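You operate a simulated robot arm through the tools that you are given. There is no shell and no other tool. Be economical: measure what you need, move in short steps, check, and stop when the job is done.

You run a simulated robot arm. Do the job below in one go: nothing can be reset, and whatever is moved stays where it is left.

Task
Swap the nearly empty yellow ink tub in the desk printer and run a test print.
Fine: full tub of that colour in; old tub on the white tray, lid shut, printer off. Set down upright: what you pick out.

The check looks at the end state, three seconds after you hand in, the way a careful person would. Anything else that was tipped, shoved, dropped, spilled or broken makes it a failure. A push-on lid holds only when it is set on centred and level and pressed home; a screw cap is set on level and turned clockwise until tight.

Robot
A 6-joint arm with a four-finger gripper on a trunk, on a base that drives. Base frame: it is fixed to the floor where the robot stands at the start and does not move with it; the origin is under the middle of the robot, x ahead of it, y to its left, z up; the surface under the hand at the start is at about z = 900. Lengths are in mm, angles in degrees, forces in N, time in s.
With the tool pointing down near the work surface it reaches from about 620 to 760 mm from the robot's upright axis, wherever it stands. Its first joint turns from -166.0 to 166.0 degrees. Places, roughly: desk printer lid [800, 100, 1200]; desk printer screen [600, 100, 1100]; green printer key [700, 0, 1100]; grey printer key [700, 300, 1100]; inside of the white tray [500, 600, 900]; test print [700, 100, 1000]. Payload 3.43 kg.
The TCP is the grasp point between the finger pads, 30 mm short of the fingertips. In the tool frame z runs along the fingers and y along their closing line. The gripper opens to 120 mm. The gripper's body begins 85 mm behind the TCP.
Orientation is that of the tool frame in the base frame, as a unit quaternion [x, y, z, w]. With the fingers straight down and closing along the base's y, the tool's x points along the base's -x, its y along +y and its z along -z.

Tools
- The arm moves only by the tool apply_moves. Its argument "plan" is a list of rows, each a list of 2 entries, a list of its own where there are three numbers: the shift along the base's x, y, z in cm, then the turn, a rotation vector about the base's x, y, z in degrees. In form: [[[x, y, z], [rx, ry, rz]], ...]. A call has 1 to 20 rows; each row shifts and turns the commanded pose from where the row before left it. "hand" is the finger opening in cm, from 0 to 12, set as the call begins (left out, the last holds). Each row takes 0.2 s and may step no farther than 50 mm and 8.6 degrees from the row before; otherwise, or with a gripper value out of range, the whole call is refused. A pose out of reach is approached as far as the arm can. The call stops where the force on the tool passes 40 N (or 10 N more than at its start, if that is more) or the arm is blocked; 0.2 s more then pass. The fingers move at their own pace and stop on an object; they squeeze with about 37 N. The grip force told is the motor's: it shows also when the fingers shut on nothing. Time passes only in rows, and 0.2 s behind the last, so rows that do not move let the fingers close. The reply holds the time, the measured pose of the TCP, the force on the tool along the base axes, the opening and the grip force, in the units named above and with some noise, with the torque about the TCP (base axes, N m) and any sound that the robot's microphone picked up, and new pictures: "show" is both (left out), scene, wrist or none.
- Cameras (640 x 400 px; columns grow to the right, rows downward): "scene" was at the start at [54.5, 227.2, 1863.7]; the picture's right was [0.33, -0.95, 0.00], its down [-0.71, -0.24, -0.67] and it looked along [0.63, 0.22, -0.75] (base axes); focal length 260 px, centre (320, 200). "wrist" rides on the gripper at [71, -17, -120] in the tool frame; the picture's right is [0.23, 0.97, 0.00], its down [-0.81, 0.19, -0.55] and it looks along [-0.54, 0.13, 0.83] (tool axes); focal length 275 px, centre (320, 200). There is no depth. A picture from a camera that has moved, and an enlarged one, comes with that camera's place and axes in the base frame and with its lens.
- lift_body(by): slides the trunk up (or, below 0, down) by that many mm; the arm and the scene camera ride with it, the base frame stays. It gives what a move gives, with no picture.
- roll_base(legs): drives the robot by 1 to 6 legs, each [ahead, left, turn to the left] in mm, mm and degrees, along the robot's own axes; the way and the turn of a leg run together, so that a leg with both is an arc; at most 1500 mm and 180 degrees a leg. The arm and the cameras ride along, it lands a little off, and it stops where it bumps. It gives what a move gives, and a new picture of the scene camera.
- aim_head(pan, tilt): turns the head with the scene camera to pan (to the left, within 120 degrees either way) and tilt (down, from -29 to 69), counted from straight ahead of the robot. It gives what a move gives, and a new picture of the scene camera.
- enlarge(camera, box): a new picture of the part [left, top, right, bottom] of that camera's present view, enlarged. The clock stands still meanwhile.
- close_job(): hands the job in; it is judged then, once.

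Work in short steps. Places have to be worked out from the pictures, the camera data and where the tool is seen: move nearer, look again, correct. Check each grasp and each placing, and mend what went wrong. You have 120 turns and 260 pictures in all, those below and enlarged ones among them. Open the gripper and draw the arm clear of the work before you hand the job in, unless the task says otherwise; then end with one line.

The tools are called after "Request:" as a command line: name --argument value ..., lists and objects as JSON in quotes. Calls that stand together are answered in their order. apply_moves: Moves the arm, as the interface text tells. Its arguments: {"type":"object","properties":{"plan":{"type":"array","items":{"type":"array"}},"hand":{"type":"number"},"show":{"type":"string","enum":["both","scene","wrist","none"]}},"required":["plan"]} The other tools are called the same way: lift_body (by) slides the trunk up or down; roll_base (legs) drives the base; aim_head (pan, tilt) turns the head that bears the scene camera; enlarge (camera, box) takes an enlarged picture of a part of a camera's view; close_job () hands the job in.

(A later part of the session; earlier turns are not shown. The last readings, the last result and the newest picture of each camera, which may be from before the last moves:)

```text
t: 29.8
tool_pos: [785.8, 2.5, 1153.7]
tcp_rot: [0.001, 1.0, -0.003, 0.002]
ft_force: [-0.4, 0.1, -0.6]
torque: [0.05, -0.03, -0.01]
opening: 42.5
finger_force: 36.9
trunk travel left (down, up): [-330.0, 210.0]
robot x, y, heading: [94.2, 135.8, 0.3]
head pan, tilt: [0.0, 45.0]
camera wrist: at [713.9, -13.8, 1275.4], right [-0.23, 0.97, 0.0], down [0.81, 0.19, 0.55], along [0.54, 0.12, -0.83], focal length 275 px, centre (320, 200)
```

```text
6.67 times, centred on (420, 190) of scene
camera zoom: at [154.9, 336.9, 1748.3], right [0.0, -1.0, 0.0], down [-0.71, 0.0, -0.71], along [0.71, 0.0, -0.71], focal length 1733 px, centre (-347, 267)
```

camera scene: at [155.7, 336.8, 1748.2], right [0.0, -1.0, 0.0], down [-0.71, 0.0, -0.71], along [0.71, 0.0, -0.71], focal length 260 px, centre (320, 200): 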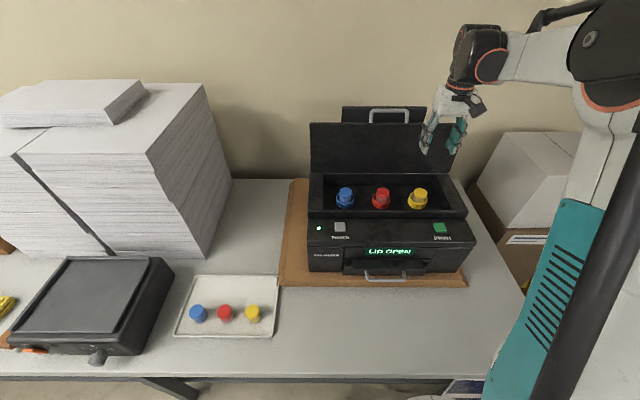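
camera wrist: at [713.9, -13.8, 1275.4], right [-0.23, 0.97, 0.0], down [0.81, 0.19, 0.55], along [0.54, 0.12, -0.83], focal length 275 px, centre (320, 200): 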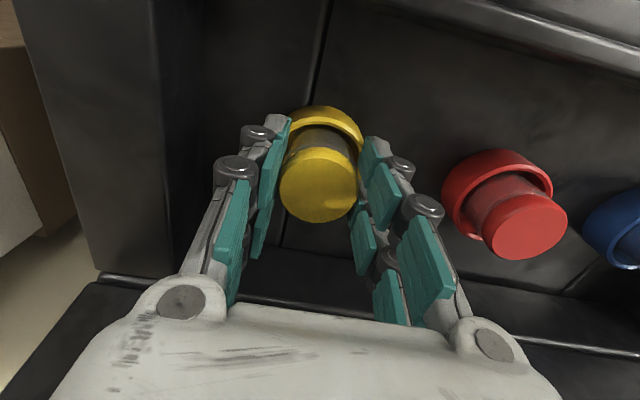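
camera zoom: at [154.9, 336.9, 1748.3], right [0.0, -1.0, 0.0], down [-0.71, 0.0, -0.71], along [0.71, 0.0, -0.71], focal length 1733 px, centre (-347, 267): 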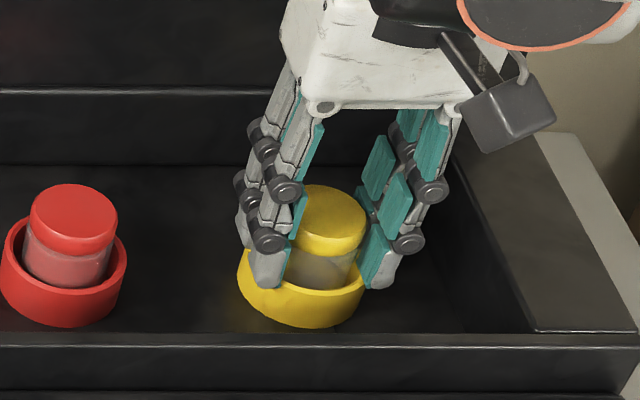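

The tub is gripped: opening 42.5 mm, grip 37 N. I'll lift it straight up out of the ring and check it.

Request:
apply_moves --plan '[[[0, 0, 1], [0, 0, 0]], [[0, 0, 2], [0, 0, 0]], [[0, 0, 3], [0, 0, 0]], [[0, 0, 4], [0, 0, 0]], [[0, 0, 4], [0, 0, 0]]]' --show "wrist"

Request:
enlarge --camera "scene" --box '[370, 90, 490, 210]'

```text
t: 31.0
tool_pos: [785.1, 3.7, 1295.2]
tcp_rot: [0.002, 1.0, -0.002, 0.001]
ft_force: [0.0, -0.4, -0.9]
torque: [-0.01, -0.04, 0.02]
opening: 42.3
finger_force: 36.9
trunk travel left (down, up): [-330.0, 210.0]
robot x, y, heading: [95.1, 134.9, 0.0]
head pan, tilt: [0.0, 45.0]
camera wrist: at [712.4, -12.3, 1416.2], right [-0.23, 0.97, 0.0], down [0.81, 0.19, 0.55], along [0.54, 0.12, -0.83], focal length 275 px, centre (320, 200)
```

wrist: 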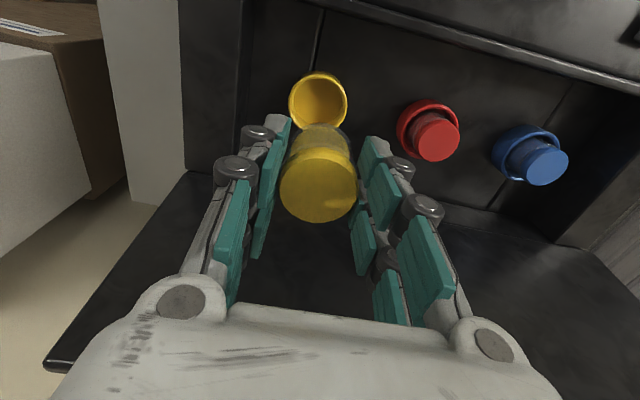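

```text
3.33 times, centred on (430, 150) of scene
camera zoom: at [154.3, 337.1, 1748.3], right [0.0, -1.0, 0.0], down [-0.71, 0.0, -0.71], along [0.71, 0.0, -0.71], focal length 866 px, centre (-47, 367)
```

zoom: 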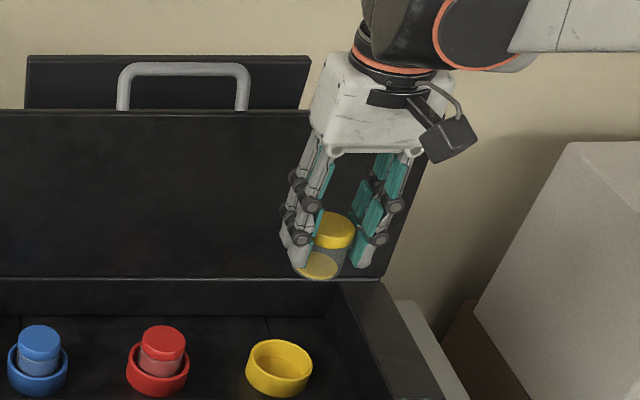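

The whole tub is out, with its cap on, and its bottom is about 47 mm below the TCP. I'll back the base up 100 mm so the tray falls within the reach band, then look at the tray.

Request:
roll_base --legs '[[-100, 0, 0]]'

Request:
aim_head --pan 35 --tilt 50

```text
t: 32.1
tool_pos: [682.3, 2.4, 1295.3]
tcp_rot: [0.003, 1.0, -0.002, 0.002]
ft_force: [-1.5, -0.1, 0.2]
torque: [0.0, -0.04, -0.03]
opening: 42.4
finger_force: 36.7
trunk travel left (down, up): [-330.0, 210.0]
robot x, y, heading: [-5.9, 133.2, 0.1]
head pan, tilt: [0.0, 45.0]
camera scene: at [52.5, 336.5, 1748.4], right [0.0, -1.0, 0.0], down [-0.71, 0.0, -0.71], along [0.71, 0.0, -0.71], focal length 260 px, centre (320, 200)
```

scene: 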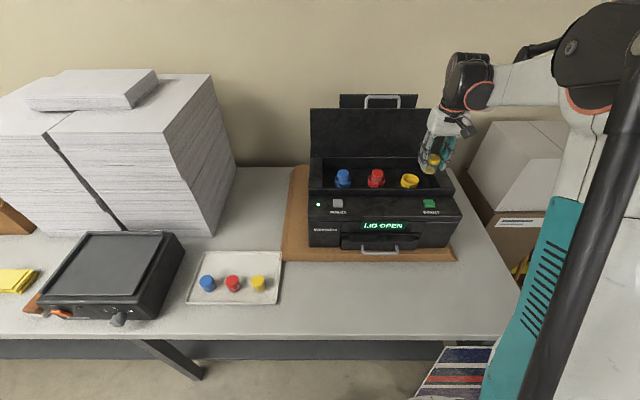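

```text
t: 33.1
tool_pos: [684.9, 1.1, 1293.1]
tcp_rot: [0.002, 1.0, -0.002, 0.001]
ft_force: [-0.1, 0.0, 0.0]
torque: [0.01, -0.02, 0.02]
opening: 42.0
finger_force: 37.7
trunk travel left (down, up): [-330.0, 210.0]
robot x, y, heading: [-4.8, 133.5, -0.0]
head pan, tilt: [35.0, 50.0]
camera scene: at [37.2, 380.5, 1741.4], right [0.57, -0.82, 0.0], down [-0.63, -0.44, -0.64], along [0.53, 0.37, -0.77], focal length 260 px, centre (320, 200)
```

scene: 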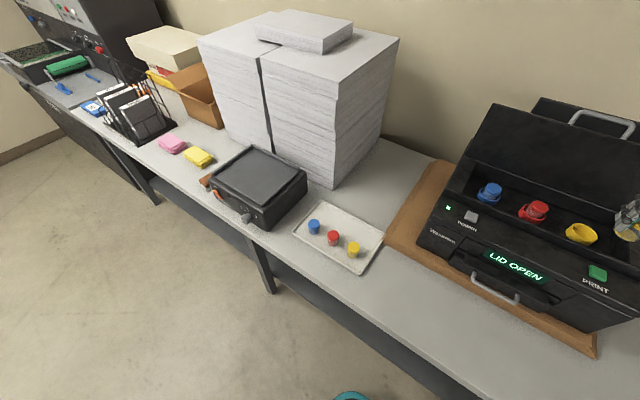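

I'll swing the tub over to the tray's rear right area, around (550,570), at the same height.

Request:
apply_moves --plan '[[[-1.125, 4.74, 0], [0, 0, 0]], [[-1.125, 4.74, 0], [0, 0, 0]], [[-1.125, 4.74, 0], [0, 0, 0]], [[-1.125, 4.74, 0], [0, 0, 0]], [[-1.125, 4.74, 0], [0, 0, 0]], [[-1.125, 4.74, 0], [0, 0, 0]], [[-1.125, 4.74, 0], [0, 0, 0]], [[-1.125, 4.74, 0], [0, 0, 0]], [[-1.125, 4.74, 0], [0, 0, 0]], [[-1.125, 4.74, 0], [0, 0, 0]], [[-1.125, 4.74, 0], [0, 0, 0]], [[-1.125, 4.74, 0], [0, 0, 0]]]'

```text
t: 35.7
tool_pos: [551.3, 571.1, 1293.6]
tcp_rot: [0.004, 1.0, -0.002, 0.001]
ft_force: [-1.0, 0.8, -1.1]
torque: [-0.04, 0.0, 0.01]
opening: 42.3
finger_force: 36.9
trunk travel left (down, up): [-330.0, 210.0]
robot x, y, heading: [-6.7, 135.3, -0.1]
head pan, tilt: [35.0, 50.0]
camera scene: at [37.0, 382.4, 1741.0], right [0.57, -0.82, 0.0], down [-0.63, -0.44, -0.64], along [0.53, 0.37, -0.77], focal length 260 px, centre (320, 200)
camera wrist: at [478.8, 555.9, 1415.5], right [-0.22, 0.97, -0.01], down [0.81, 0.19, 0.55], along [0.54, 0.12, -0.83], focal length 275 px, centre (320, 200)
```

scene: 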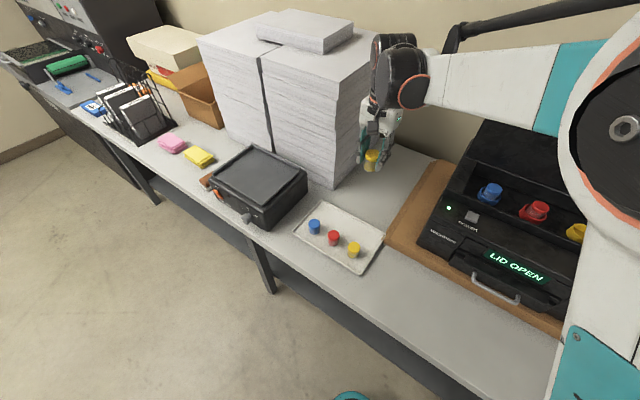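
wrist: 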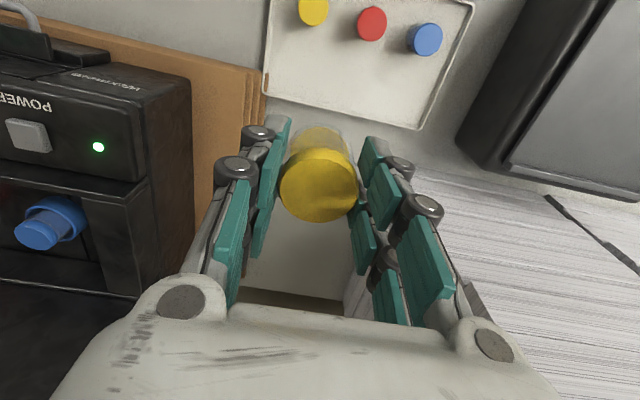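

The wrist view confirms the tray spans x 420–612, y 487–783, with the new yellow at about (474,545). I'll descend at (550,571) to just above the tray.

Request:
apply_moves --plan '[[[0, 0, -4.5], [0, 0, 0]], [[0, 0, -4.5], [0, 0, 0]], [[0, 0, -4.5], [0, 0, 0]], [[0, 0, -4.5], [0, 0, 0]], [[0, 0, -4.5], [0, 0, 0]], [[0, 0, -4.5], [0, 0, 0]], [[0, 0, -4], [0, 0, 0]], [[0, 0, -1], [0, 0, 0]]]'

```text
t: 37.5
tool_pos: [550.7, 573.0, 974.1]
tcp_rot: [0.003, 1.0, -0.003, 0.001]
ft_force: [-0.1, -0.1, -0.5]
torque: [-0.01, 0.01, 0.01]
opening: 42.3
finger_force: 36.7
trunk travel left (down, up): [-330.0, 210.0]
robot x, y, heading: [-6.0, 134.2, 0.1]
head pan, tilt: [35.0, 50.0]
camera scene: at [37.0, 381.0, 1741.3], right [0.57, -0.82, 0.0], down [-0.63, -0.44, -0.64], along [0.53, 0.37, -0.77], focal length 260 px, centre (320, 200)
camera wrist: at [478.2, 556.1, 1095.5], right [-0.22, 0.97, -0.01], down [0.81, 0.19, 0.55], along [0.54, 0.12, -0.83], focal length 275 px, centre (320, 200)
```

scene: 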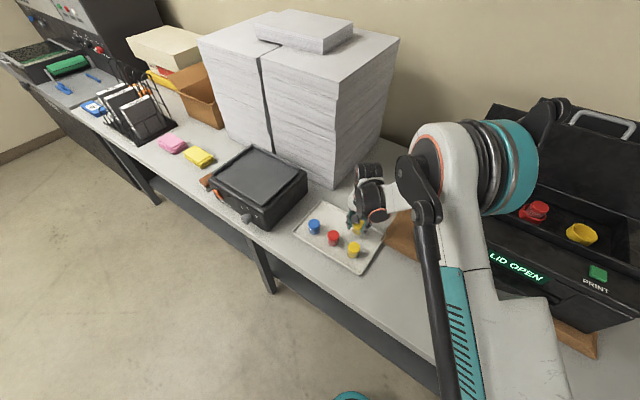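
wrist: 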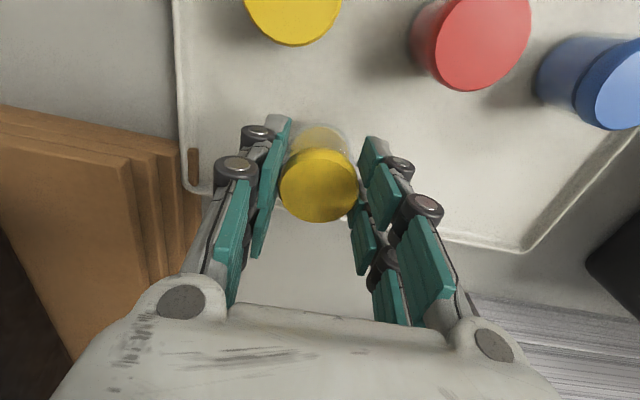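

The tub hangs clear, inside the tray. I'll lower it slowly toward contact, expected at about TCP z 952.

Request:
apply_moves --plan '[[[0, 0, -1.0], [0, 0, 0]], [[0, 0, -0.5], [0, 0, 0]]]' --show "none"

Request:
enlarge --camera "scene" --box '[310, 180, 410, 270]'

```text
t: 38.1
tool_pos: [550.4, 570.1, 960.8]
tcp_rot: [0.003, 1.0, -0.003, 0.001]
ft_force: [0.1, 0.2, -0.8]
torque: [0.0, 0.01, -0.02]
opening: 41.9
finger_force: 36.6
trunk travel left (down, up): [-330.0, 210.0]
robot x, y, heading: [-11.0, 129.8, -0.1]
head pan, tilt: [35.0, 50.0]
```

```text
4.44 times, centred on (360, 225) of scene
camera zoom: at [36.9, 381.0, 1741.3], right [0.57, -0.82, 0.0], down [-0.63, -0.44, -0.64], along [0.53, 0.37, -0.77], focal length 1155 px, centre (142, 89)
```

zoom: 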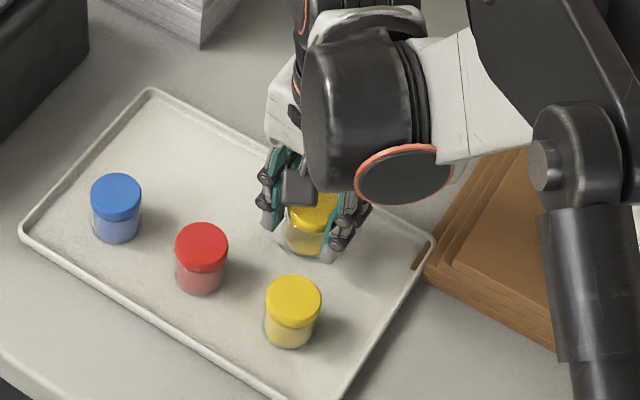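

It's nearly down. I'll lower in 2 mm steps and watch the force.

Request:
apply_moves --plan '[[[0, 0, -0.2], [0, 0, 0]], [[0, 0, -0.2], [0, 0, 0]]]' --show "none"

Request:
apply_moves --plan '[[[0, 0, -0.2], [0, 0, 0]]]' --show "none"

Request:
apply_moves --plan '[[[0, 0, -0.2], [0, 0, 0]]]' --show "none"

```text
t: 38.7
tool_pos: [549.1, 572.0, 956.0]
tcp_rot: [0.003, 1.0, -0.002, 0.0]
ft_force: [2.3, 1.0, 10.5]
torque: [0.03, -0.18, 0.0]
opening: 42.2
finger_force: 37.2
trunk travel left (down, up): [-330.0, 210.0]
robot x, y, heading: [-6.3, 134.0, 0.4]
head pan, tilt: [35.0, 50.0]
```

```text
t: 39.1
tool_pos: [550.4, 570.3, 955.1]
tcp_rot: [0.003, 1.0, -0.003, 0.002]
ft_force: [7.8, 6.1, 32.5]
torque: [0.27, -0.49, 0.08]
opening: 42.1
finger_force: 37.0
trunk travel left (down, up): [-330.0, 210.0]
robot x, y, heading: [-8.4, 132.8, 0.1]
head pan, tilt: [35.0, 50.0]
```

```text
t: 39.5
tool_pos: [549.5, 571.5, 950.6]
tcp_rot: [0.002, 1.0, -0.002, 0.001]
ft_force: [7.6, 8.0, 32.8]
torque: [0.35, -0.48, 0.02]
opening: 41.8
finger_force: 37.1
trunk travel left (down, up): [-330.0, 210.0]
robot x, y, heading: [-8.2, 134.3, 0.1]
head pan, tilt: [35.0, 50.0]
```

Contact came at TCP ≈956. I'll relieve the pressing and open slowly to 5.8 cm.

Request:
apply_moves --plan '[[[0, 0, 0.25], [0, 0, 0]]]' --show "none"

Request:
apply_moves --plan '[[[0, 0, 0], [0, 0, 0]], [[0, 0, 0], [0, 0, 0]]]' --hand 5.8 --show "wrist"

```text
t: 39.9
tool_pos: [549.9, 569.9, 952.3]
tcp_rot: [0.002, 1.0, -0.002, 0.0]
ft_force: [0.8, -0.2, -1.1]
torque: [0.02, -0.01, 0.0]
opening: 41.9
finger_force: 37.4
trunk travel left (down, up): [-330.0, 210.0]
robot x, y, heading: [-6.4, 131.8, -0.1]
head pan, tilt: [35.0, 50.0]
```

```text
t: 40.5
tool_pos: [551.0, 570.9, 954.3]
tcp_rot: [0.002, 1.0, -0.003, 0.001]
ft_force: [0.1, -0.5, 0.6]
torque: [-0.04, 0.03, 0.01]
opening: 58.1
finger_force: 0.0
trunk travel left (down, up): [-330.0, 210.0]
robot x, y, heading: [-6.4, 131.3, 0.1]
head pan, tilt: [35.0, 50.0]
camera wrist: at [477.4, 554.3, 1074.7], right [-0.22, 0.97, -0.01], down [0.81, 0.19, 0.55], along [0.54, 0.12, -0.83], focal length 275 px, centre (320, 200)
```

wrist: 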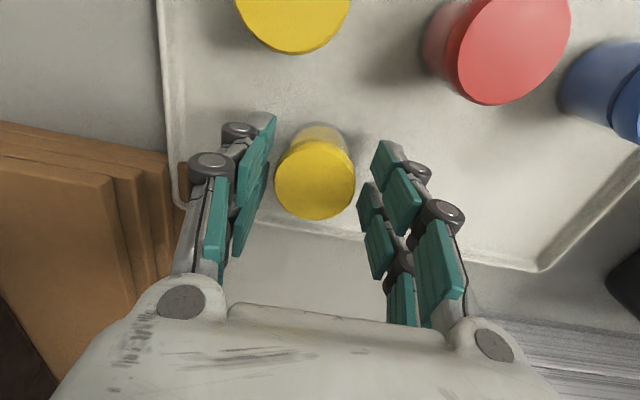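

The old tub stands upright on the tray. I'll rise and move above the new yellow tub at about (474,545).

Request:
apply_moves --plan '[[[0, 0, 4], [0, 0, 0]], [[0, 0, 4], [0, 0, 0]], [[0, 0, 4], [0, 0, 0]], [[-3.8, -1.3, 0], [0, 0, 0]], [[-3.8, -1.3, 0], [0, 0, 0]]]' --show "wrist"

Request:
enlarge --camera "scene" --box '[280, 180, 410, 280]'

```text
t: 41.7
tool_pos: [472.8, 544.3, 1076.0]
tcp_rot: [0.003, 1.0, -0.003, 0.001]
ft_force: [0.8, 0.5, 0.3]
torque: [-0.02, -0.01, 0.03]
opening: 57.9
finger_force: 0.1
trunk travel left (down, up): [-330.0, 210.0]
robot x, y, heading: [-4.0, 133.3, 0.1]
head pan, tilt: [35.0, 50.0]
camera wrist: at [399.6, 528.5, 1198.1], right [-0.23, 0.97, -0.01], down [0.81, 0.19, 0.55], along [0.54, 0.12, -0.83], focal length 275 px, centre (320, 200)
```

wrist: 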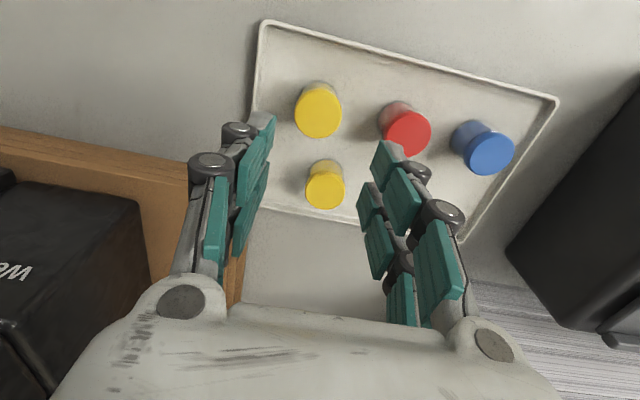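

```text
4.00 times, centred on (345, 230) of scene
camera zoom: at [35.9, 380.7, 1741.4], right [0.57, -0.82, 0.0], down [-0.63, -0.44, -0.64], along [0.53, 0.37, -0.77], focal length 1040 px, centre (220, 80)
```

zoom: 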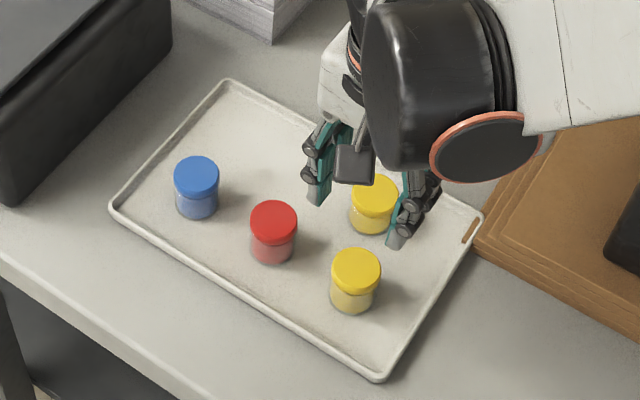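

Allowing for the small bias seen on the old tub, the new tub is at about (475,545). I'll descend to the same grip height as before, TCP z 956.

Request:
apply_moves --plan '[[[0.1, 0, -4], [0, 0, 0]], [[0, 0, -4], [0, 0, 0]], [[0, 0, -2], [0, 0, 0]], [[0, 0, -1], [0, 0, 0]]]' --show "wrist"

Request:
enlarge --camera "scene" --box '[310, 200, 400, 270]'

```text
t: 42.7
tool_pos: [475.5, 542.9, 964.8]
tcp_rot: [0.002, 1.0, -0.003, 0.001]
ft_force: [0.6, -0.5, 0.6]
torque: [-0.01, 0.02, -0.02]
opening: 58.0
finger_force: 0.1
trunk travel left (down, up): [-330.0, 210.0]
robot x, y, heading: [-2.3, 136.0, 0.1]
head pan, tilt: [35.0, 50.0]
camera wrist: at [403.0, 527.5, 1086.2], right [-0.22, 0.97, -0.01], down [0.81, 0.19, 0.55], along [0.54, 0.12, -0.83], focal length 275 px, centre (320, 200)
```

wrist: 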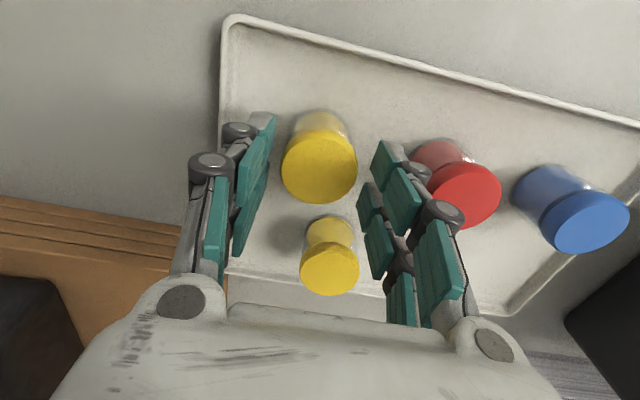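

```text
5.71 times, centred on (355, 235) of scene
camera zoom: at [36.9, 381.1, 1741.3], right [0.57, -0.82, 0.0], down [-0.63, -0.44, -0.64], along [0.53, 0.37, -0.77], focal length 1485 px, centre (120, 0)
```

zoom: 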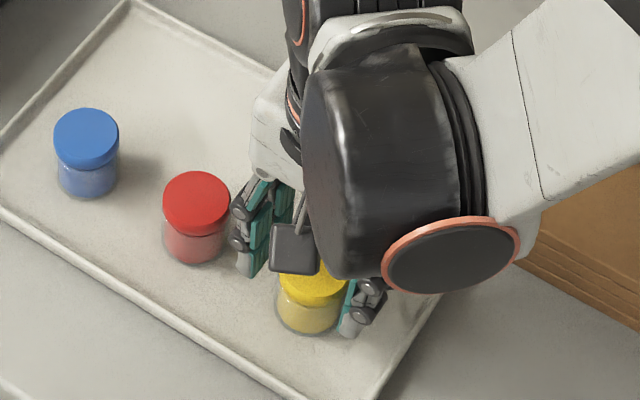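

In this close view the new tub sits about 5 mm nearer to me, at (470,543). I'll correct that and go down to grip height.

Request:
apply_moves --plan '[[[-0.5, 0.05, -0.6], [0, 0, 0]], [[0, 0, -0.6], [0, 0, 0]]]' --show "wrist"

```text
t: 43.3
tool_pos: [470.4, 544.7, 953.7]
tcp_rot: [0.002, 1.0, -0.003, 0.0]
ft_force: [0.9, -0.4, 0.5]
torque: [0.0, -0.03, 0.0]
opening: 57.9
finger_force: 0.0
trunk travel left (down, up): [-330.0, 210.0]
robot x, y, heading: [-9.7, 132.7, 0.1]
head pan, tilt: [35.0, 50.0]
camera wrist: at [397.4, 528.7, 1074.6], right [-0.22, 0.97, -0.01], down [0.81, 0.19, 0.55], along [0.54, 0.12, -0.83], focal length 275 px, centre (320, 200)
```

wrist: 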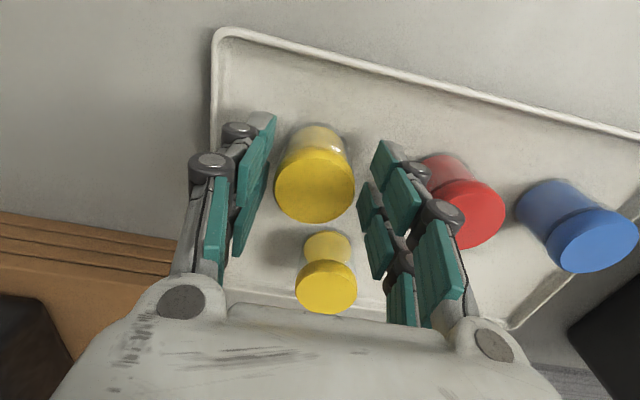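

The cap now appears where the old one did at its grip. I'll nudge it 2 mm and close.

Request:
apply_moves --plan '[[[0, -0.2, 0], [0, 0, 0]]]' --show "none"

Request:
apply_moves --plan '[[[0, 0, 0], [0, 0, 0]], [[0, 0, 0], [0, 0, 0]], [[0, 0, 0], [0, 0, 0]]]' --hand 3 --show "none"

Request:
apply_moves --plan '[[[0, 0, 1], [0, 0, 0]], [[0, 0, 3], [0, 0, 0]], [[0, 0, 4], [0, 0, 0]], [[0, 0, 4], [0, 0, 0]]]' --show "both"

```text
t: 43.7
tool_pos: [470.0, 543.7, 952.9]
tcp_rot: [0.002, 1.0, -0.003, 0.001]
ft_force: [0.1, 0.4, 0.1]
torque: [0.01, 0.01, 0.0]
opening: 58.0
finger_force: 0.0
trunk travel left (down, up): [-330.0, 210.0]
robot x, y, heading: [-6.9, 134.6, -0.1]
head pan, tilt: [35.0, 50.0]
```

```text
t: 44.5
tool_pos: [470.7, 543.2, 951.8]
tcp_rot: [0.001, 1.0, -0.002, 0.0]
ft_force: [-0.1, -0.7, -1.0]
torque: [0.02, 0.05, 0.01]
opening: 42.5
finger_force: 37.7
trunk travel left (down, up): [-330.0, 210.0]
robot x, y, heading: [-4.8, 133.5, 0.3]
head pan, tilt: [35.0, 50.0]
```

```text
t: 45.5
tool_pos: [467.9, 542.2, 1069.9]
tcp_rot: [0.003, 1.0, -0.002, 0.001]
ft_force: [0.7, 0.1, -1.0]
torque: [0.02, 0.0, 0.02]
opening: 42.4
finger_force: 37.7
trunk travel left (down, up): [-330.0, 210.0]
robot x, y, heading: [-5.1, 136.7, -0.2]
head pan, tilt: [35.0, 50.0]
camera scene: at [36.0, 380.3, 1741.5], right [0.57, -0.82, 0.0], down [-0.63, -0.44, -0.64], along [0.53, 0.37, -0.77], focal length 260 px, centre (320, 200)
camera wrist: at [396.8, 526.9, 1192.6], right [-0.22, 0.97, 0.0], down [0.81, 0.19, 0.55], along [0.54, 0.12, -0.83], focal length 275 px, centre (320, 200)
```

scene: 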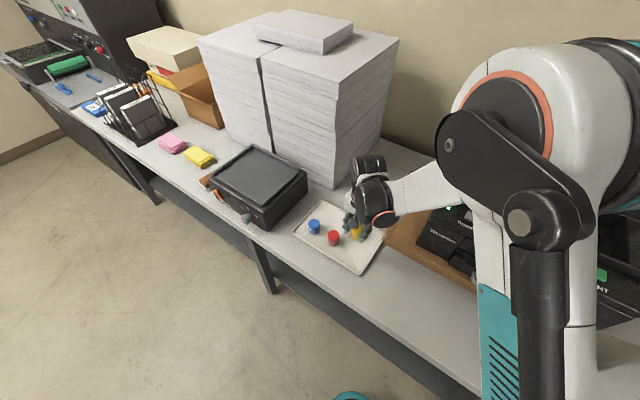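
wrist: 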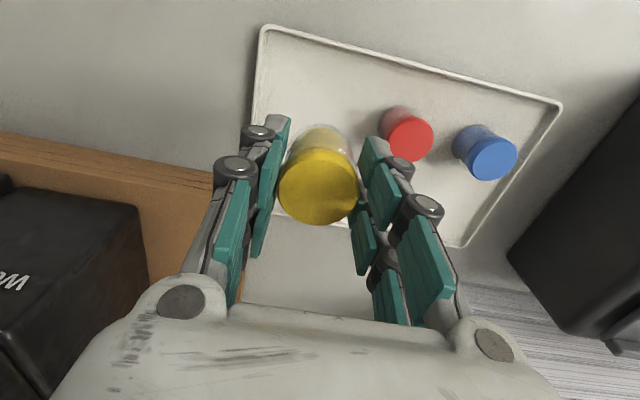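

The new tub is held. I'll lift it and swing back to in front of the yellow socket.

Request:
apply_moves --plan '[[[1.6, 0, 4.5], [0, 0, 0]], [[1.6, 0, 4.5], [0, 0, 0]], [[1.6, 0, 4.5], [0, 0, 0]], [[1.6, 0, 4.5], [0, 0, 0]], [[1.6, 0, 4.5], [0, 0, 0]], [[1.14, -4.5, 0], [0, 0, 0]], [[1.14, -4.5, 0], [0, 0, 0]], [[1.14, -4.5, 0], [0, 0, 0]], [[1.14, -4.5, 0], [0, 0, 0]], [[1.14, -4.5, 0], [0, 0, 0]], [[1.14, -4.5, 0], [0, 0, 0]], [[1.14, -4.5, 0], [0, 0, 0]], [[1.14, -4.5, 0], [0, 0, 0]], [[1.14, -4.5, 0], [0, 0, 0]], [[1.14, -4.5, 0], [0, 0, 0]], [[1.14, -4.5, 0], [0, 0, 0]], [[1.14, -4.5, 0], [0, 0, 0]]]' --show "none"

Request:
aim_head --pan 10 --tilt 45

```text
t: 49.1
tool_pos: [690.0, 2.8, 1296.0]
tcp_rot: [0.002, 1.0, -0.003, 0.0]
ft_force: [0.6, -0.1, -0.8]
torque: [0.01, -0.01, -0.03]
opening: 42.3
finger_force: 37.4
trunk travel left (down, up): [-330.0, 210.0]
robot x, y, heading: [-7.8, 137.7, 0.2]
head pan, tilt: [35.0, 50.0]
```

```text
t: 50.0
tool_pos: [688.5, 4.4, 1296.5]
tcp_rot: [0.002, 1.0, -0.002, 0.001]
ft_force: [0.2, 0.0, -0.7]
torque: [-0.01, 0.01, 0.01]
opening: 42.5
finger_force: 36.4
trunk travel left (down, up): [-330.0, 210.0]
robot x, y, heading: [-5.6, 133.1, 0.1]
head pan, tilt: [10.0, 45.0]
camera scene: at [53.9, 350.9, 1748.2], right [0.18, -0.98, 0.0], down [-0.7, -0.12, -0.71], along [0.7, 0.12, -0.71], focal length 260 px, centre (320, 200)
```

scene: 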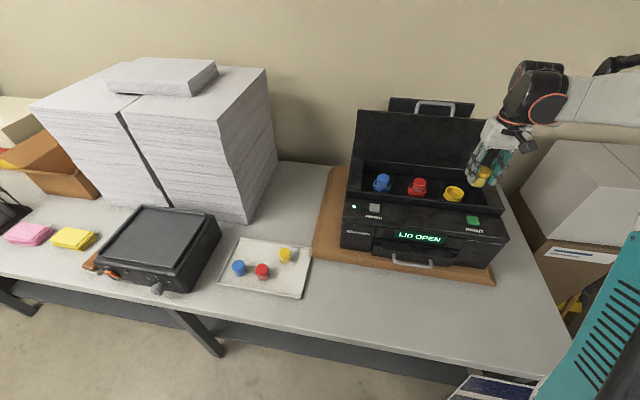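

The old tub is upright on the tray. I'll drive forward 95 mm so the socket is in comfortable reach.

Request:
roll_base --legs '[[95, 0, 0]]'

Request:
apply_moves --plan '[[[0, 0, 0], [0, 0, 0]]]' --show "wrist"

```text
t: 51.1
tool_pos: [787.3, 5.4, 1294.4]
tcp_rot: [0.002, 1.0, -0.003, 0.0]
ft_force: [1.1, 0.4, -0.6]
torque: [0.02, 0.08, 0.01]
opening: 42.5
finger_force: 36.9
trunk travel left (down, up): [-330.0, 210.0]
robot x, y, heading: [89.0, 134.7, 0.2]
head pan, tilt: [10.0, 45.0]
camera scene: at [152.0, 350.9, 1748.1], right [0.18, -0.98, 0.0], down [-0.7, -0.12, -0.71], along [0.69, 0.12, -0.71], focal length 260 px, centre (320, 200)
```

scene: 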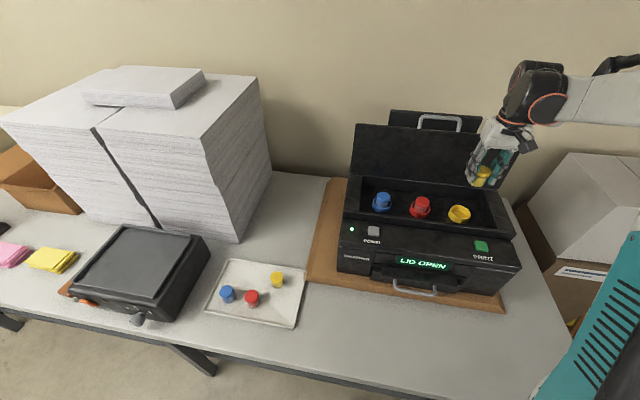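

```text
t: 51.5
tool_pos: [785.5, 5.9, 1294.6]
tcp_rot: [0.003, 1.0, -0.003, 0.0]
ft_force: [-0.6, -1.5, -0.4]
torque: [-0.01, 0.01, 0.01]
opening: 42.5
finger_force: 37.0
trunk travel left (down, up): [-330.0, 210.0]
robot x, y, heading: [88.1, 136.9, 0.2]
head pan, tilt: [10.0, 45.0]
camera wrist: at [713.4, -11.0, 1416.5], right [-0.23, 0.97, 0.0], down [0.81, 0.19, 0.55], along [0.54, 0.12, -0.83], focal length 275 px, centre (320, 200)
```

wrist: 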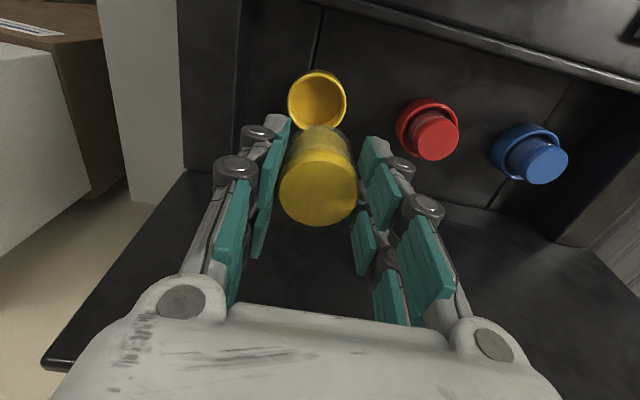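

The view matches the one right after I lifted the old tub out, within about 1.5 mm. I'll correct y slightly and descend to just above the seat.

Request:
apply_moves --plan '[[[0, -0.15, -4], [0, 0, 0]], [[0, 0, -4], [0, 0, 0]], [[0, 0, -2], [0, 0, 0]]]' --show "wrist"

Request:
enlarge --camera "scene" --box '[420, 140, 520, 240]'

```text
t: 52.4
tool_pos: [783.6, 5.0, 1194.9]
tcp_rot: [0.001, 1.0, -0.002, 0.001]
ft_force: [-0.5, 1.0, -0.8]
torque: [0.02, 0.04, 0.01]
opening: 42.1
finger_force: 37.2
trunk travel left (down, up): [-330.0, 210.0]
robot x, y, heading: [90.2, 136.2, 0.1]
head pan, tilt: [10.0, 45.0]
camera wrist: at [711.7, -11.7, 1316.0], right [-0.23, 0.97, 0.0], down [0.81, 0.19, 0.55], along [0.54, 0.12, -0.83], focal length 275 px, centre (320, 200)
```

wrist: 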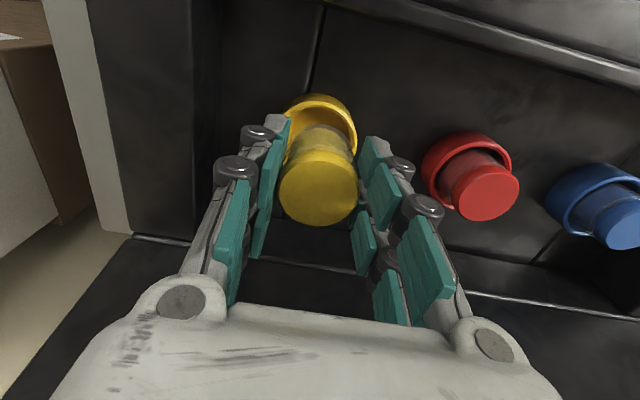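

```text
4.00 times, centred on (470, 190) of scene
camera zoom: at [150.0, 350.8, 1748.2], right [0.18, -0.98, 0.0], down [-0.7, -0.12, -0.71], along [0.7, 0.12, -0.71], focal length 1040 px, centre (-280, 240)
```

zoom: 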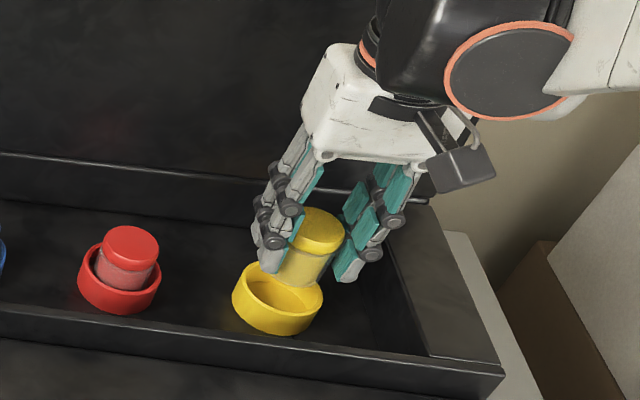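

The tub is aligned with the ring. I'll go down slowly into the socket.

Request:
apply_moves --plan '[[[0, 0, -1.5], [0, 0, 0]], [[0, 0, -1.2], [0, 0, 0]]]' --show "none"

Request:
enlarge --camera "scene" --box '[430, 160, 510, 240]'

```text
t: 53.0
tool_pos: [785.1, 2.6, 1169.3]
tcp_rot: [0.002, 1.0, -0.002, 0.001]
ft_force: [1.0, -0.5, -1.1]
torque: [0.02, -0.02, 0.0]
opening: 42.5
finger_force: 37.0
trunk travel left (down, up): [-330.0, 210.0]
robot x, y, heading: [88.8, 133.1, 0.2]
head pan, tilt: [10.0, 45.0]
```

```text
5.00 times, centred on (470, 200) of scene
camera zoom: at [149.4, 350.9, 1748.3], right [0.18, -0.98, 0.0], down [-0.7, -0.12, -0.71], along [0.7, 0.12, -0.71], focal length 1300 px, centre (-430, 200)
```

zoom: 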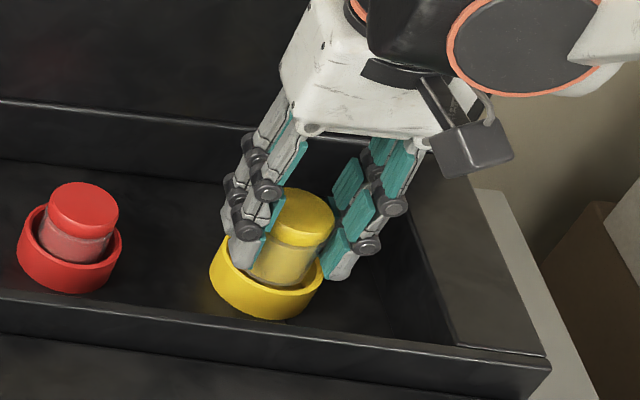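

Entering the ring cleanly. I'll take the last bit in small steps and watch the force.

Request:
apply_moves --plan '[[[0, 0, -0.5], [0, 0, 0]], [[0, 0, -0.4], [0, 0, 0]]]' --show "none"

Request:
apply_moves --plan '[[[0, 0, -0.3], [0, 0, 0]]]' --show "none"

Request:
apply_moves --plan '[[[0, 0, -0.2], [0, 0, 0]]]' --show "none"

```text
t: 53.5
tool_pos: [785.8, 2.8, 1159.8]
tcp_rot: [0.002, 1.0, -0.002, 0.0]
ft_force: [0.0, 0.3, -0.9]
torque: [-0.01, 0.01, 0.0]
opening: 42.4
finger_force: 36.8
trunk travel left (down, up): [-330.0, 210.0]
robot x, y, heading: [89.8, 136.2, 0.1]
head pan, tilt: [10.0, 45.0]
```

```text
t: 54.0
tool_pos: [785.0, 2.6, 1156.2]
tcp_rot: [0.002, 1.0, -0.003, 0.0]
ft_force: [0.9, 0.4, -0.2]
torque: [0.03, 0.03, -0.02]
opening: 42.1
finger_force: 36.9
trunk travel left (down, up): [-330.0, 210.0]
robot x, y, heading: [85.4, 134.2, 0.2]
head pan, tilt: [10.0, 45.0]
```

```text
t: 54.4
tool_pos: [785.5, 2.9, 1155.4]
tcp_rot: [0.002, 1.0, -0.003, 0.0]
ft_force: [0.3, 0.8, -0.8]
torque: [-0.02, -0.01, 0.0]
opening: 42.3
finger_force: 37.1
trunk travel left (down, up): [-330.0, 210.0]
robot x, y, heading: [89.7, 133.1, 0.2]
head pan, tilt: [10.0, 45.0]
```

Request:
apply_moves --plan '[[[0, 0, -0.15], [0, 0, 0]]]' --show "none"

Request:
apply_moves --plan '[[[0, 0, -0.15], [0, 0, 0]]]' --show "wrist"

Request:
enlarge --camera "scene" --box '[430, 160, 510, 240]'

```text
t: 54.8
tool_pos: [785.8, 4.3, 1153.9]
tcp_rot: [0.003, 1.0, -0.002, 0.001]
ft_force: [2.2, -0.3, 5.7]
torque: [0.21, -0.05, -0.08]
opening: 42.6
finger_force: 36.8
trunk travel left (down, up): [-330.0, 210.0]
robot x, y, heading: [89.0, 133.3, -0.0]
head pan, tilt: [10.0, 45.0]
```

```text
t: 55.1
tool_pos: [784.6, 4.4, 1154.2]
tcp_rot: [0.003, 1.0, -0.002, 0.002]
ft_force: [13.4, -2.4, 32.2]
torque: [0.69, -0.43, -0.37]
opening: 42.6
finger_force: 37.1
trunk travel left (down, up): [-330.0, 210.0]
robot x, y, heading: [92.6, 136.2, 0.3]
head pan, tilt: [10.0, 45.0]
camera wrist: at [712.1, -12.1, 1275.0], right [-0.23, 0.97, -0.01], down [0.81, 0.19, 0.56], along [0.54, 0.12, -0.83], focal length 275 px, centre (320, 200)
```

wrist: 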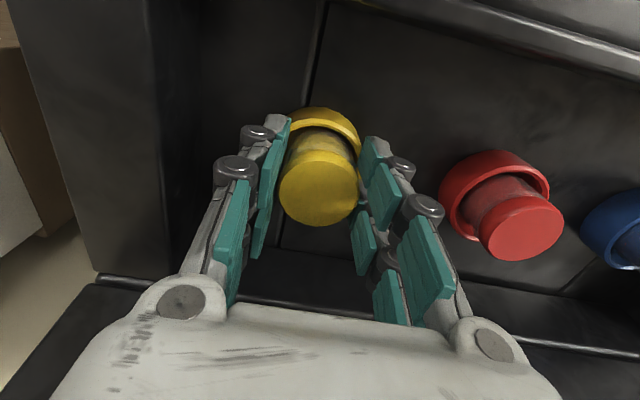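

```text
5.00 times, centred on (470, 200) of scene
camera zoom: at [148.1, 351.1, 1748.7], right [0.18, -0.98, 0.0], down [-0.7, -0.12, -0.71], along [0.7, 0.12, -0.71], focal length 1300 px, centre (-430, 200)
```

zoom: 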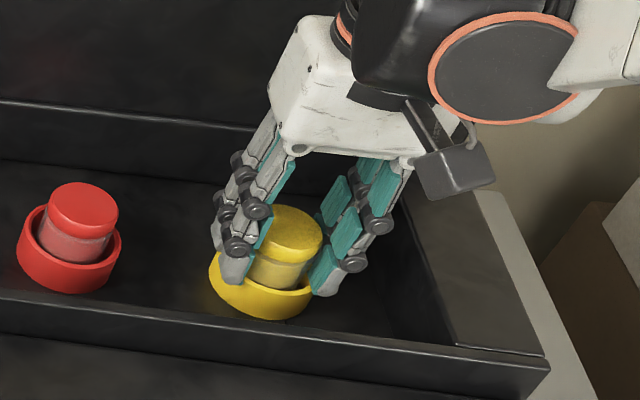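

It's seated: contact at z≈1154, the same height as the old tub. I'll relieve the force, open, and retreat upward.

Request:
apply_moves --plan '[[[0, 0, 0.15], [0, 0, 0]]]' --show "none"

Request:
apply_moves --plan '[[[0, 0, 0], [0, 0, 0]], [[0, 0, 0], [0, 0, 0]], [[0, 0, 2], [0, 0, 0]], [[0, 0, 4], [0, 0, 0]], [[0, 0, 4], [0, 0, 0]], [[0, 0, 4], [0, 0, 0]]]' --hand 6 --show "wrist"

Request:
enlarge --camera "scene" --box '[340, 130, 530, 300]'

```text
t: 55.5
tool_pos: [784.6, 3.3, 1153.0]
tcp_rot: [0.003, 1.0, -0.002, 0.0]
ft_force: [14.8, -4.3, 25.6]
torque: [0.52, -0.51, -0.37]
opening: 42.3
finger_force: 36.9
trunk travel left (down, up): [-330.0, 210.0]
robot x, y, heading: [85.1, 136.0, 0.0]
head pan, tilt: [10.0, 45.0]
```

```text
t: 57.0
tool_pos: [785.2, 3.9, 1294.5]
tcp_rot: [0.002, 1.0, -0.003, 0.001]
ft_force: [0.9, -0.9, -0.4]
torque: [0.04, -0.01, 0.0]
opening: 60.0
finger_force: 0.2
trunk travel left (down, up): [-330.0, 210.0]
robot x, y, heading: [85.0, 137.5, 0.1]
head pan, tilt: [10.0, 45.0]
camera wrist: at [711.5, -12.8, 1416.7], right [-0.23, 0.97, -0.01], down [0.81, 0.19, 0.55], along [0.54, 0.12, -0.83], focal length 275 px, centre (320, 200)
```

wrist: 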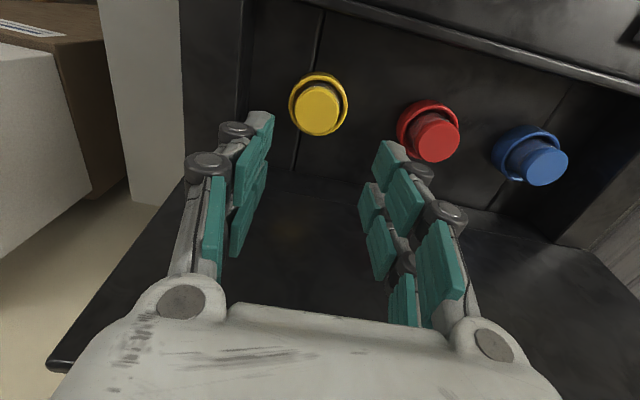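

```text
2.35 times, centred on (435, 215) of scene
camera zoom: at [148.6, 351.0, 1748.3], right [0.18, -0.98, 0.0], down [-0.7, -0.12, -0.71], along [0.7, 0.12, -0.71], focal length 612 px, centre (49, 165)
```

zoom: 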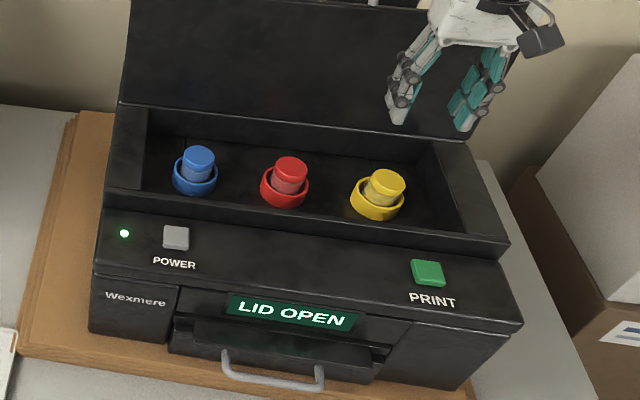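

The full yellow tub sits upright in its ring. Next I'll reverse the path to the open lid's handle to close it: up, turn back, and go to (909,126,1477).

Request:
apply_moves --plan '[[[0, 0, 4.5], [0, 0, 0]], [[0, 0, 4.5], [0, 0, 0]], [[0, 0, 4.5], [0, 0, 0]], [[0, 0, 4.75], [0, 0, 0]], [[1.13, 1.12, 0], [0, 0, -8.2]], [[1.13, 1.12, 0], [0, 0, -8.2]], [[1.13, 1.12, 0], [0, 0, -8.2]], [[1.13, 1.12, 0], [0, 0, -8.2]], [[1.13, 1.12, 0], [0, 0, -8.2]], [[1.13, 1.12, 0], [0, 0, -8.2]], [[1.13, 1.12, 0], [0, 0, -8.2]], [[1.13, 1.12, 0], [0, 0, -8.2]], [[1.13, 1.12, 0], [0, 0, -8.2]], [[1.13, 1.12, 0], [0, 0, -8.2]], [[1.13, 1.12, 0], [0, 0, -8.0]]]' --hand 3.5 --show "wrist"

```text
t: 60.1
tool_pos: [910.1, 127.4, 1472.8]
tcp_rot: [0.71, 0.704, -0.003, -0.001]
ft_force: [-0.5, -0.6, -0.1]
torque: [-0.02, 0.01, -0.01]
opening: 34.8
finger_force: 0.0
trunk travel left (down, up): [-330.0, 210.0]
robot x, y, heading: [93.0, 136.8, 0.3]
head pan, tilt: [10.0, 45.0]
camera wrist: at [893.9, 199.5, 1595.0], right [0.97, 0.22, -0.01], down [0.19, -0.81, 0.55], along [0.12, -0.54, -0.83], focal length 275 px, centre (320, 200)
```

wrist: 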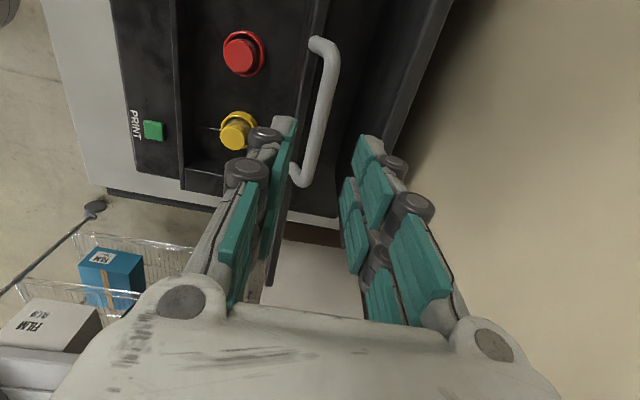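

The handle appears in the same place as when I left it. I'll go down 79 mm over the bar and close.

Request:
apply_moves --plan '[[[-0.1, 0, -3], [0, 0, 0]], [[0, 0, -3], [0, 0, 0]], [[0, 0, -1.9], [0, 0, 0]]]' --show "wrist"

Request:
apply_moves --plan '[[[0, 0, 0], [0, 0, 0]], [[0, 0, 0], [0, 0, 0]]]' --hand 0 --show "wrist"

```text
t: 61.0
tool_pos: [909.7, 127.7, 1395.2]
tcp_rot: [0.709, 0.705, -0.003, -0.001]
ft_force: [0.1, 0.2, 0.8]
torque: [0.03, 0.02, 0.01]
opening: 34.9
finger_force: 0.1
trunk travel left (down, up): [-330.0, 210.0]
robot x, y, heading: [87.4, 134.0, 0.1]
head pan, tilt: [10.0, 45.0]
camera wrist: at [892.6, 199.5, 1517.3], right [0.97, 0.23, -0.01], down [0.19, -0.81, 0.55], along [0.12, -0.54, -0.83], focal length 275 px, centre (320, 200)
```

wrist: 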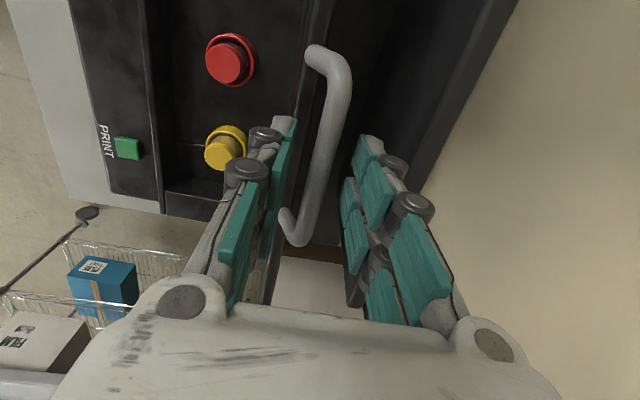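

```text
t: 61.5
tool_pos: [909.2, 128.1, 1395.9]
tcp_rot: [0.709, 0.705, -0.003, -0.001]
ft_force: [-7.7, 0.4, -8.1]
torque: [0.03, 0.16, -0.28]
opening: 10.9
finger_force: 45.0
trunk travel left (down, up): [-330.0, 210.0]
robot x, y, heading: [87.2, 132.2, 0.2]
head pan, tilt: [10.0, 45.0]
camera wrist: at [891.8, 199.4, 1517.6], right [0.97, 0.23, -0.01], down [0.19, -0.81, 0.55], along [0.12, -0.54, -0.83], focal length 275 px, centre (320, 200)
```

wrist: 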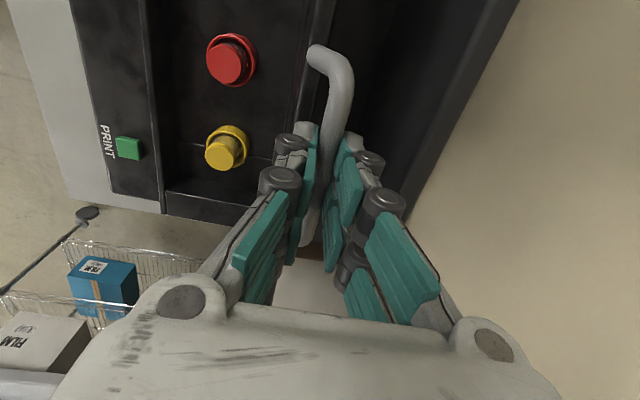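

I've gripped the bar again. I'll run the arc in reverse with the refined hinge (874,1166) and radius 218, first part only.

Request:
apply_moves --plan '[[[-1.96, 0, 0.2], [0, 0, 0]], [[-2.3, 0, 0.04], [0, -1, 0]], [[-2.31, 0, -0.2], [0, -2, 0]], [[-2.28, 0, -0.44], [0, -2, 0]], [[-2.24, 0, -0.67], [0, -2, 0]]]' --show "none"

```text
t: 62.8
tool_pos: [799.3, 129.3, 1383.9]
tcp_rot: [0.707, 0.705, 0.04, 0.04]
ft_force: [1.5, 6.6, -6.9]
torque: [0.29, 0.17, 0.34]
opening: 11.3
finger_force: 44.9
trunk travel left (down, up): [-330.0, 210.0]
robot x, y, heading: [88.0, 137.4, 0.0]
head pan, tilt: [10.0, 45.0]
```

Forces are low, so the arc fits. I'll continue.

Request:
apply_moves --plan '[[[-2.15, 0, -0.91], [0, -2.5, 0]], [[-2.04, 0, -1.11], [0, -2.5, 0]], [[-1.92, 0, -1.32], [0, -2.5, 0]], [[-1.77, 0, -1.51], [0, -2.5, 0]], [[-1.63, 0, -1.7], [0, -3.5, 0]]]' --show "none"

Request:
apply_moves --plan '[[[-1.44, 0, -1.84], [0, -3.5, 0]], [[-1.25, 0, -1.99], [0, -4, 0]], [[-1.04, 0, -2.12], [0, -4.5, 0]], [[-0.83, 0, -2.21], [0, -4.5, 0]]]' --show "both"

```text
t: 64.0
tool_pos: [704.1, 129.2, 1319.4]
tcp_rot: [0.698, 0.695, 0.123, 0.125]
ft_force: [2.2, 6.7, -2.1]
torque: [-0.17, -0.09, 0.68]
opening: 11.2
finger_force: 44.7
trunk travel left (down, up): [-330.0, 210.0]
robot x, y, heading: [86.7, 134.2, 0.3]
head pan, tilt: [10.0, 45.0]
```

```text
t: 65.0
tool_pos: [656.2, 128.2, 1239.0]
tcp_rot: [0.672, 0.67, 0.222, 0.224]
ft_force: [1.0, 8.7, -0.2]
torque: [-0.77, 0.03, 0.5]
opening: 11.3
finger_force: 45.2
trunk travel left (down, up): [-330.0, 210.0]
robot x, y, heading: [84.1, 134.4, 0.4]
head pan, tilt: [10.0, 45.0]
camera scene: at [149.3, 352.5, 1748.0], right [0.18, -0.98, 0.0], down [-0.7, -0.13, -0.71], along [0.7, 0.12, -0.71], focal length 260 px, centre (320, 200)
camera wrist: at [570.5, 199.5, 1325.8], right [0.78, 0.23, 0.58], down [-0.18, -0.81, 0.56], along [0.6, -0.54, -0.59], focal length 275 px, centre (320, 200)
```

scene: 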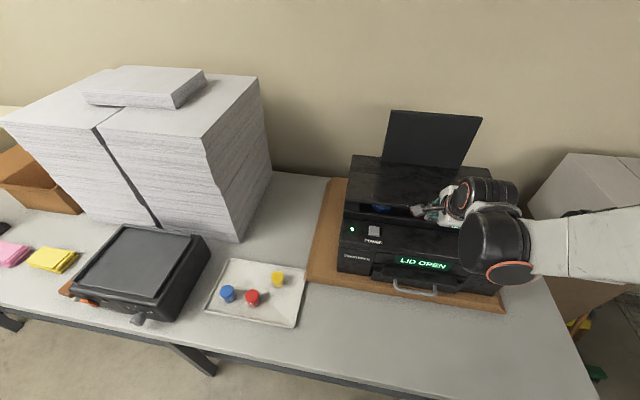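
wrist: 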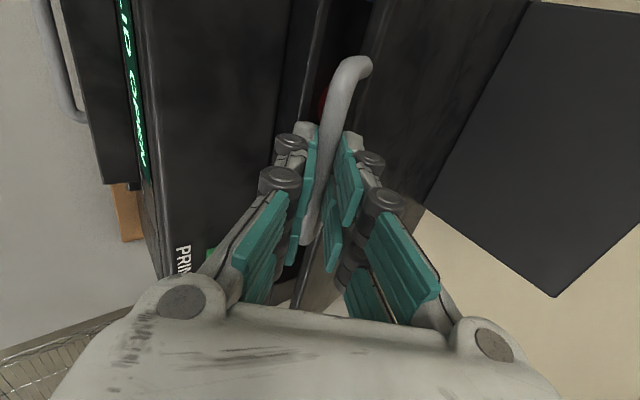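

The lid is nearly closed. I'll do the final rows, lowering until it seats.

Request:
apply_moves --plan '[[[-0.58, 0, -2.28], [0, -4, 0]], [[-0.2, 0, -1.1], [0, -2, 0]], [[-0.13, 0, -1.07], [0, -2, 0]], [[0, 0, -0.3], [0, 0, 0]]]' --show "scene"

```text
t: 66.0
tool_pos: [647.2, 127.5, 1191.7]
tcp_rot: [0.654, 0.653, 0.27, 0.27]
ft_force: [-1.6, 13.1, 0.5]
torque: [-0.75, -0.1, 0.57]
opening: 11.4
finger_force: 45.2
trunk travel left (down, up): [-330.0, 210.0]
robot x, y, heading: [89.9, 133.9, 0.3]
head pan, tilt: [10.0, 45.0]
camera scene: at [148.9, 353.1, 1748.0], right [0.18, -0.98, 0.0], down [-0.7, -0.13, -0.71], along [0.7, 0.12, -0.71], focal length 260 px, centre (320, 200)
```

scene: 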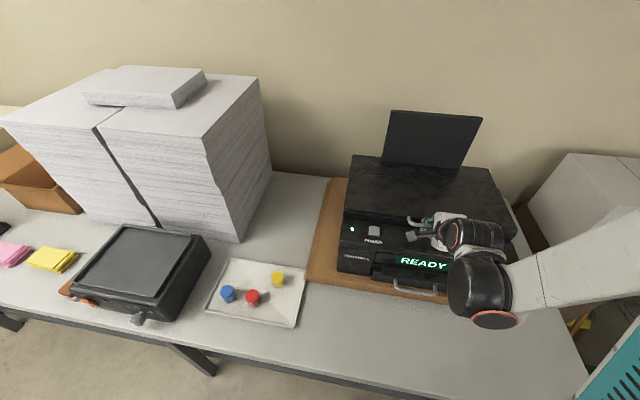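

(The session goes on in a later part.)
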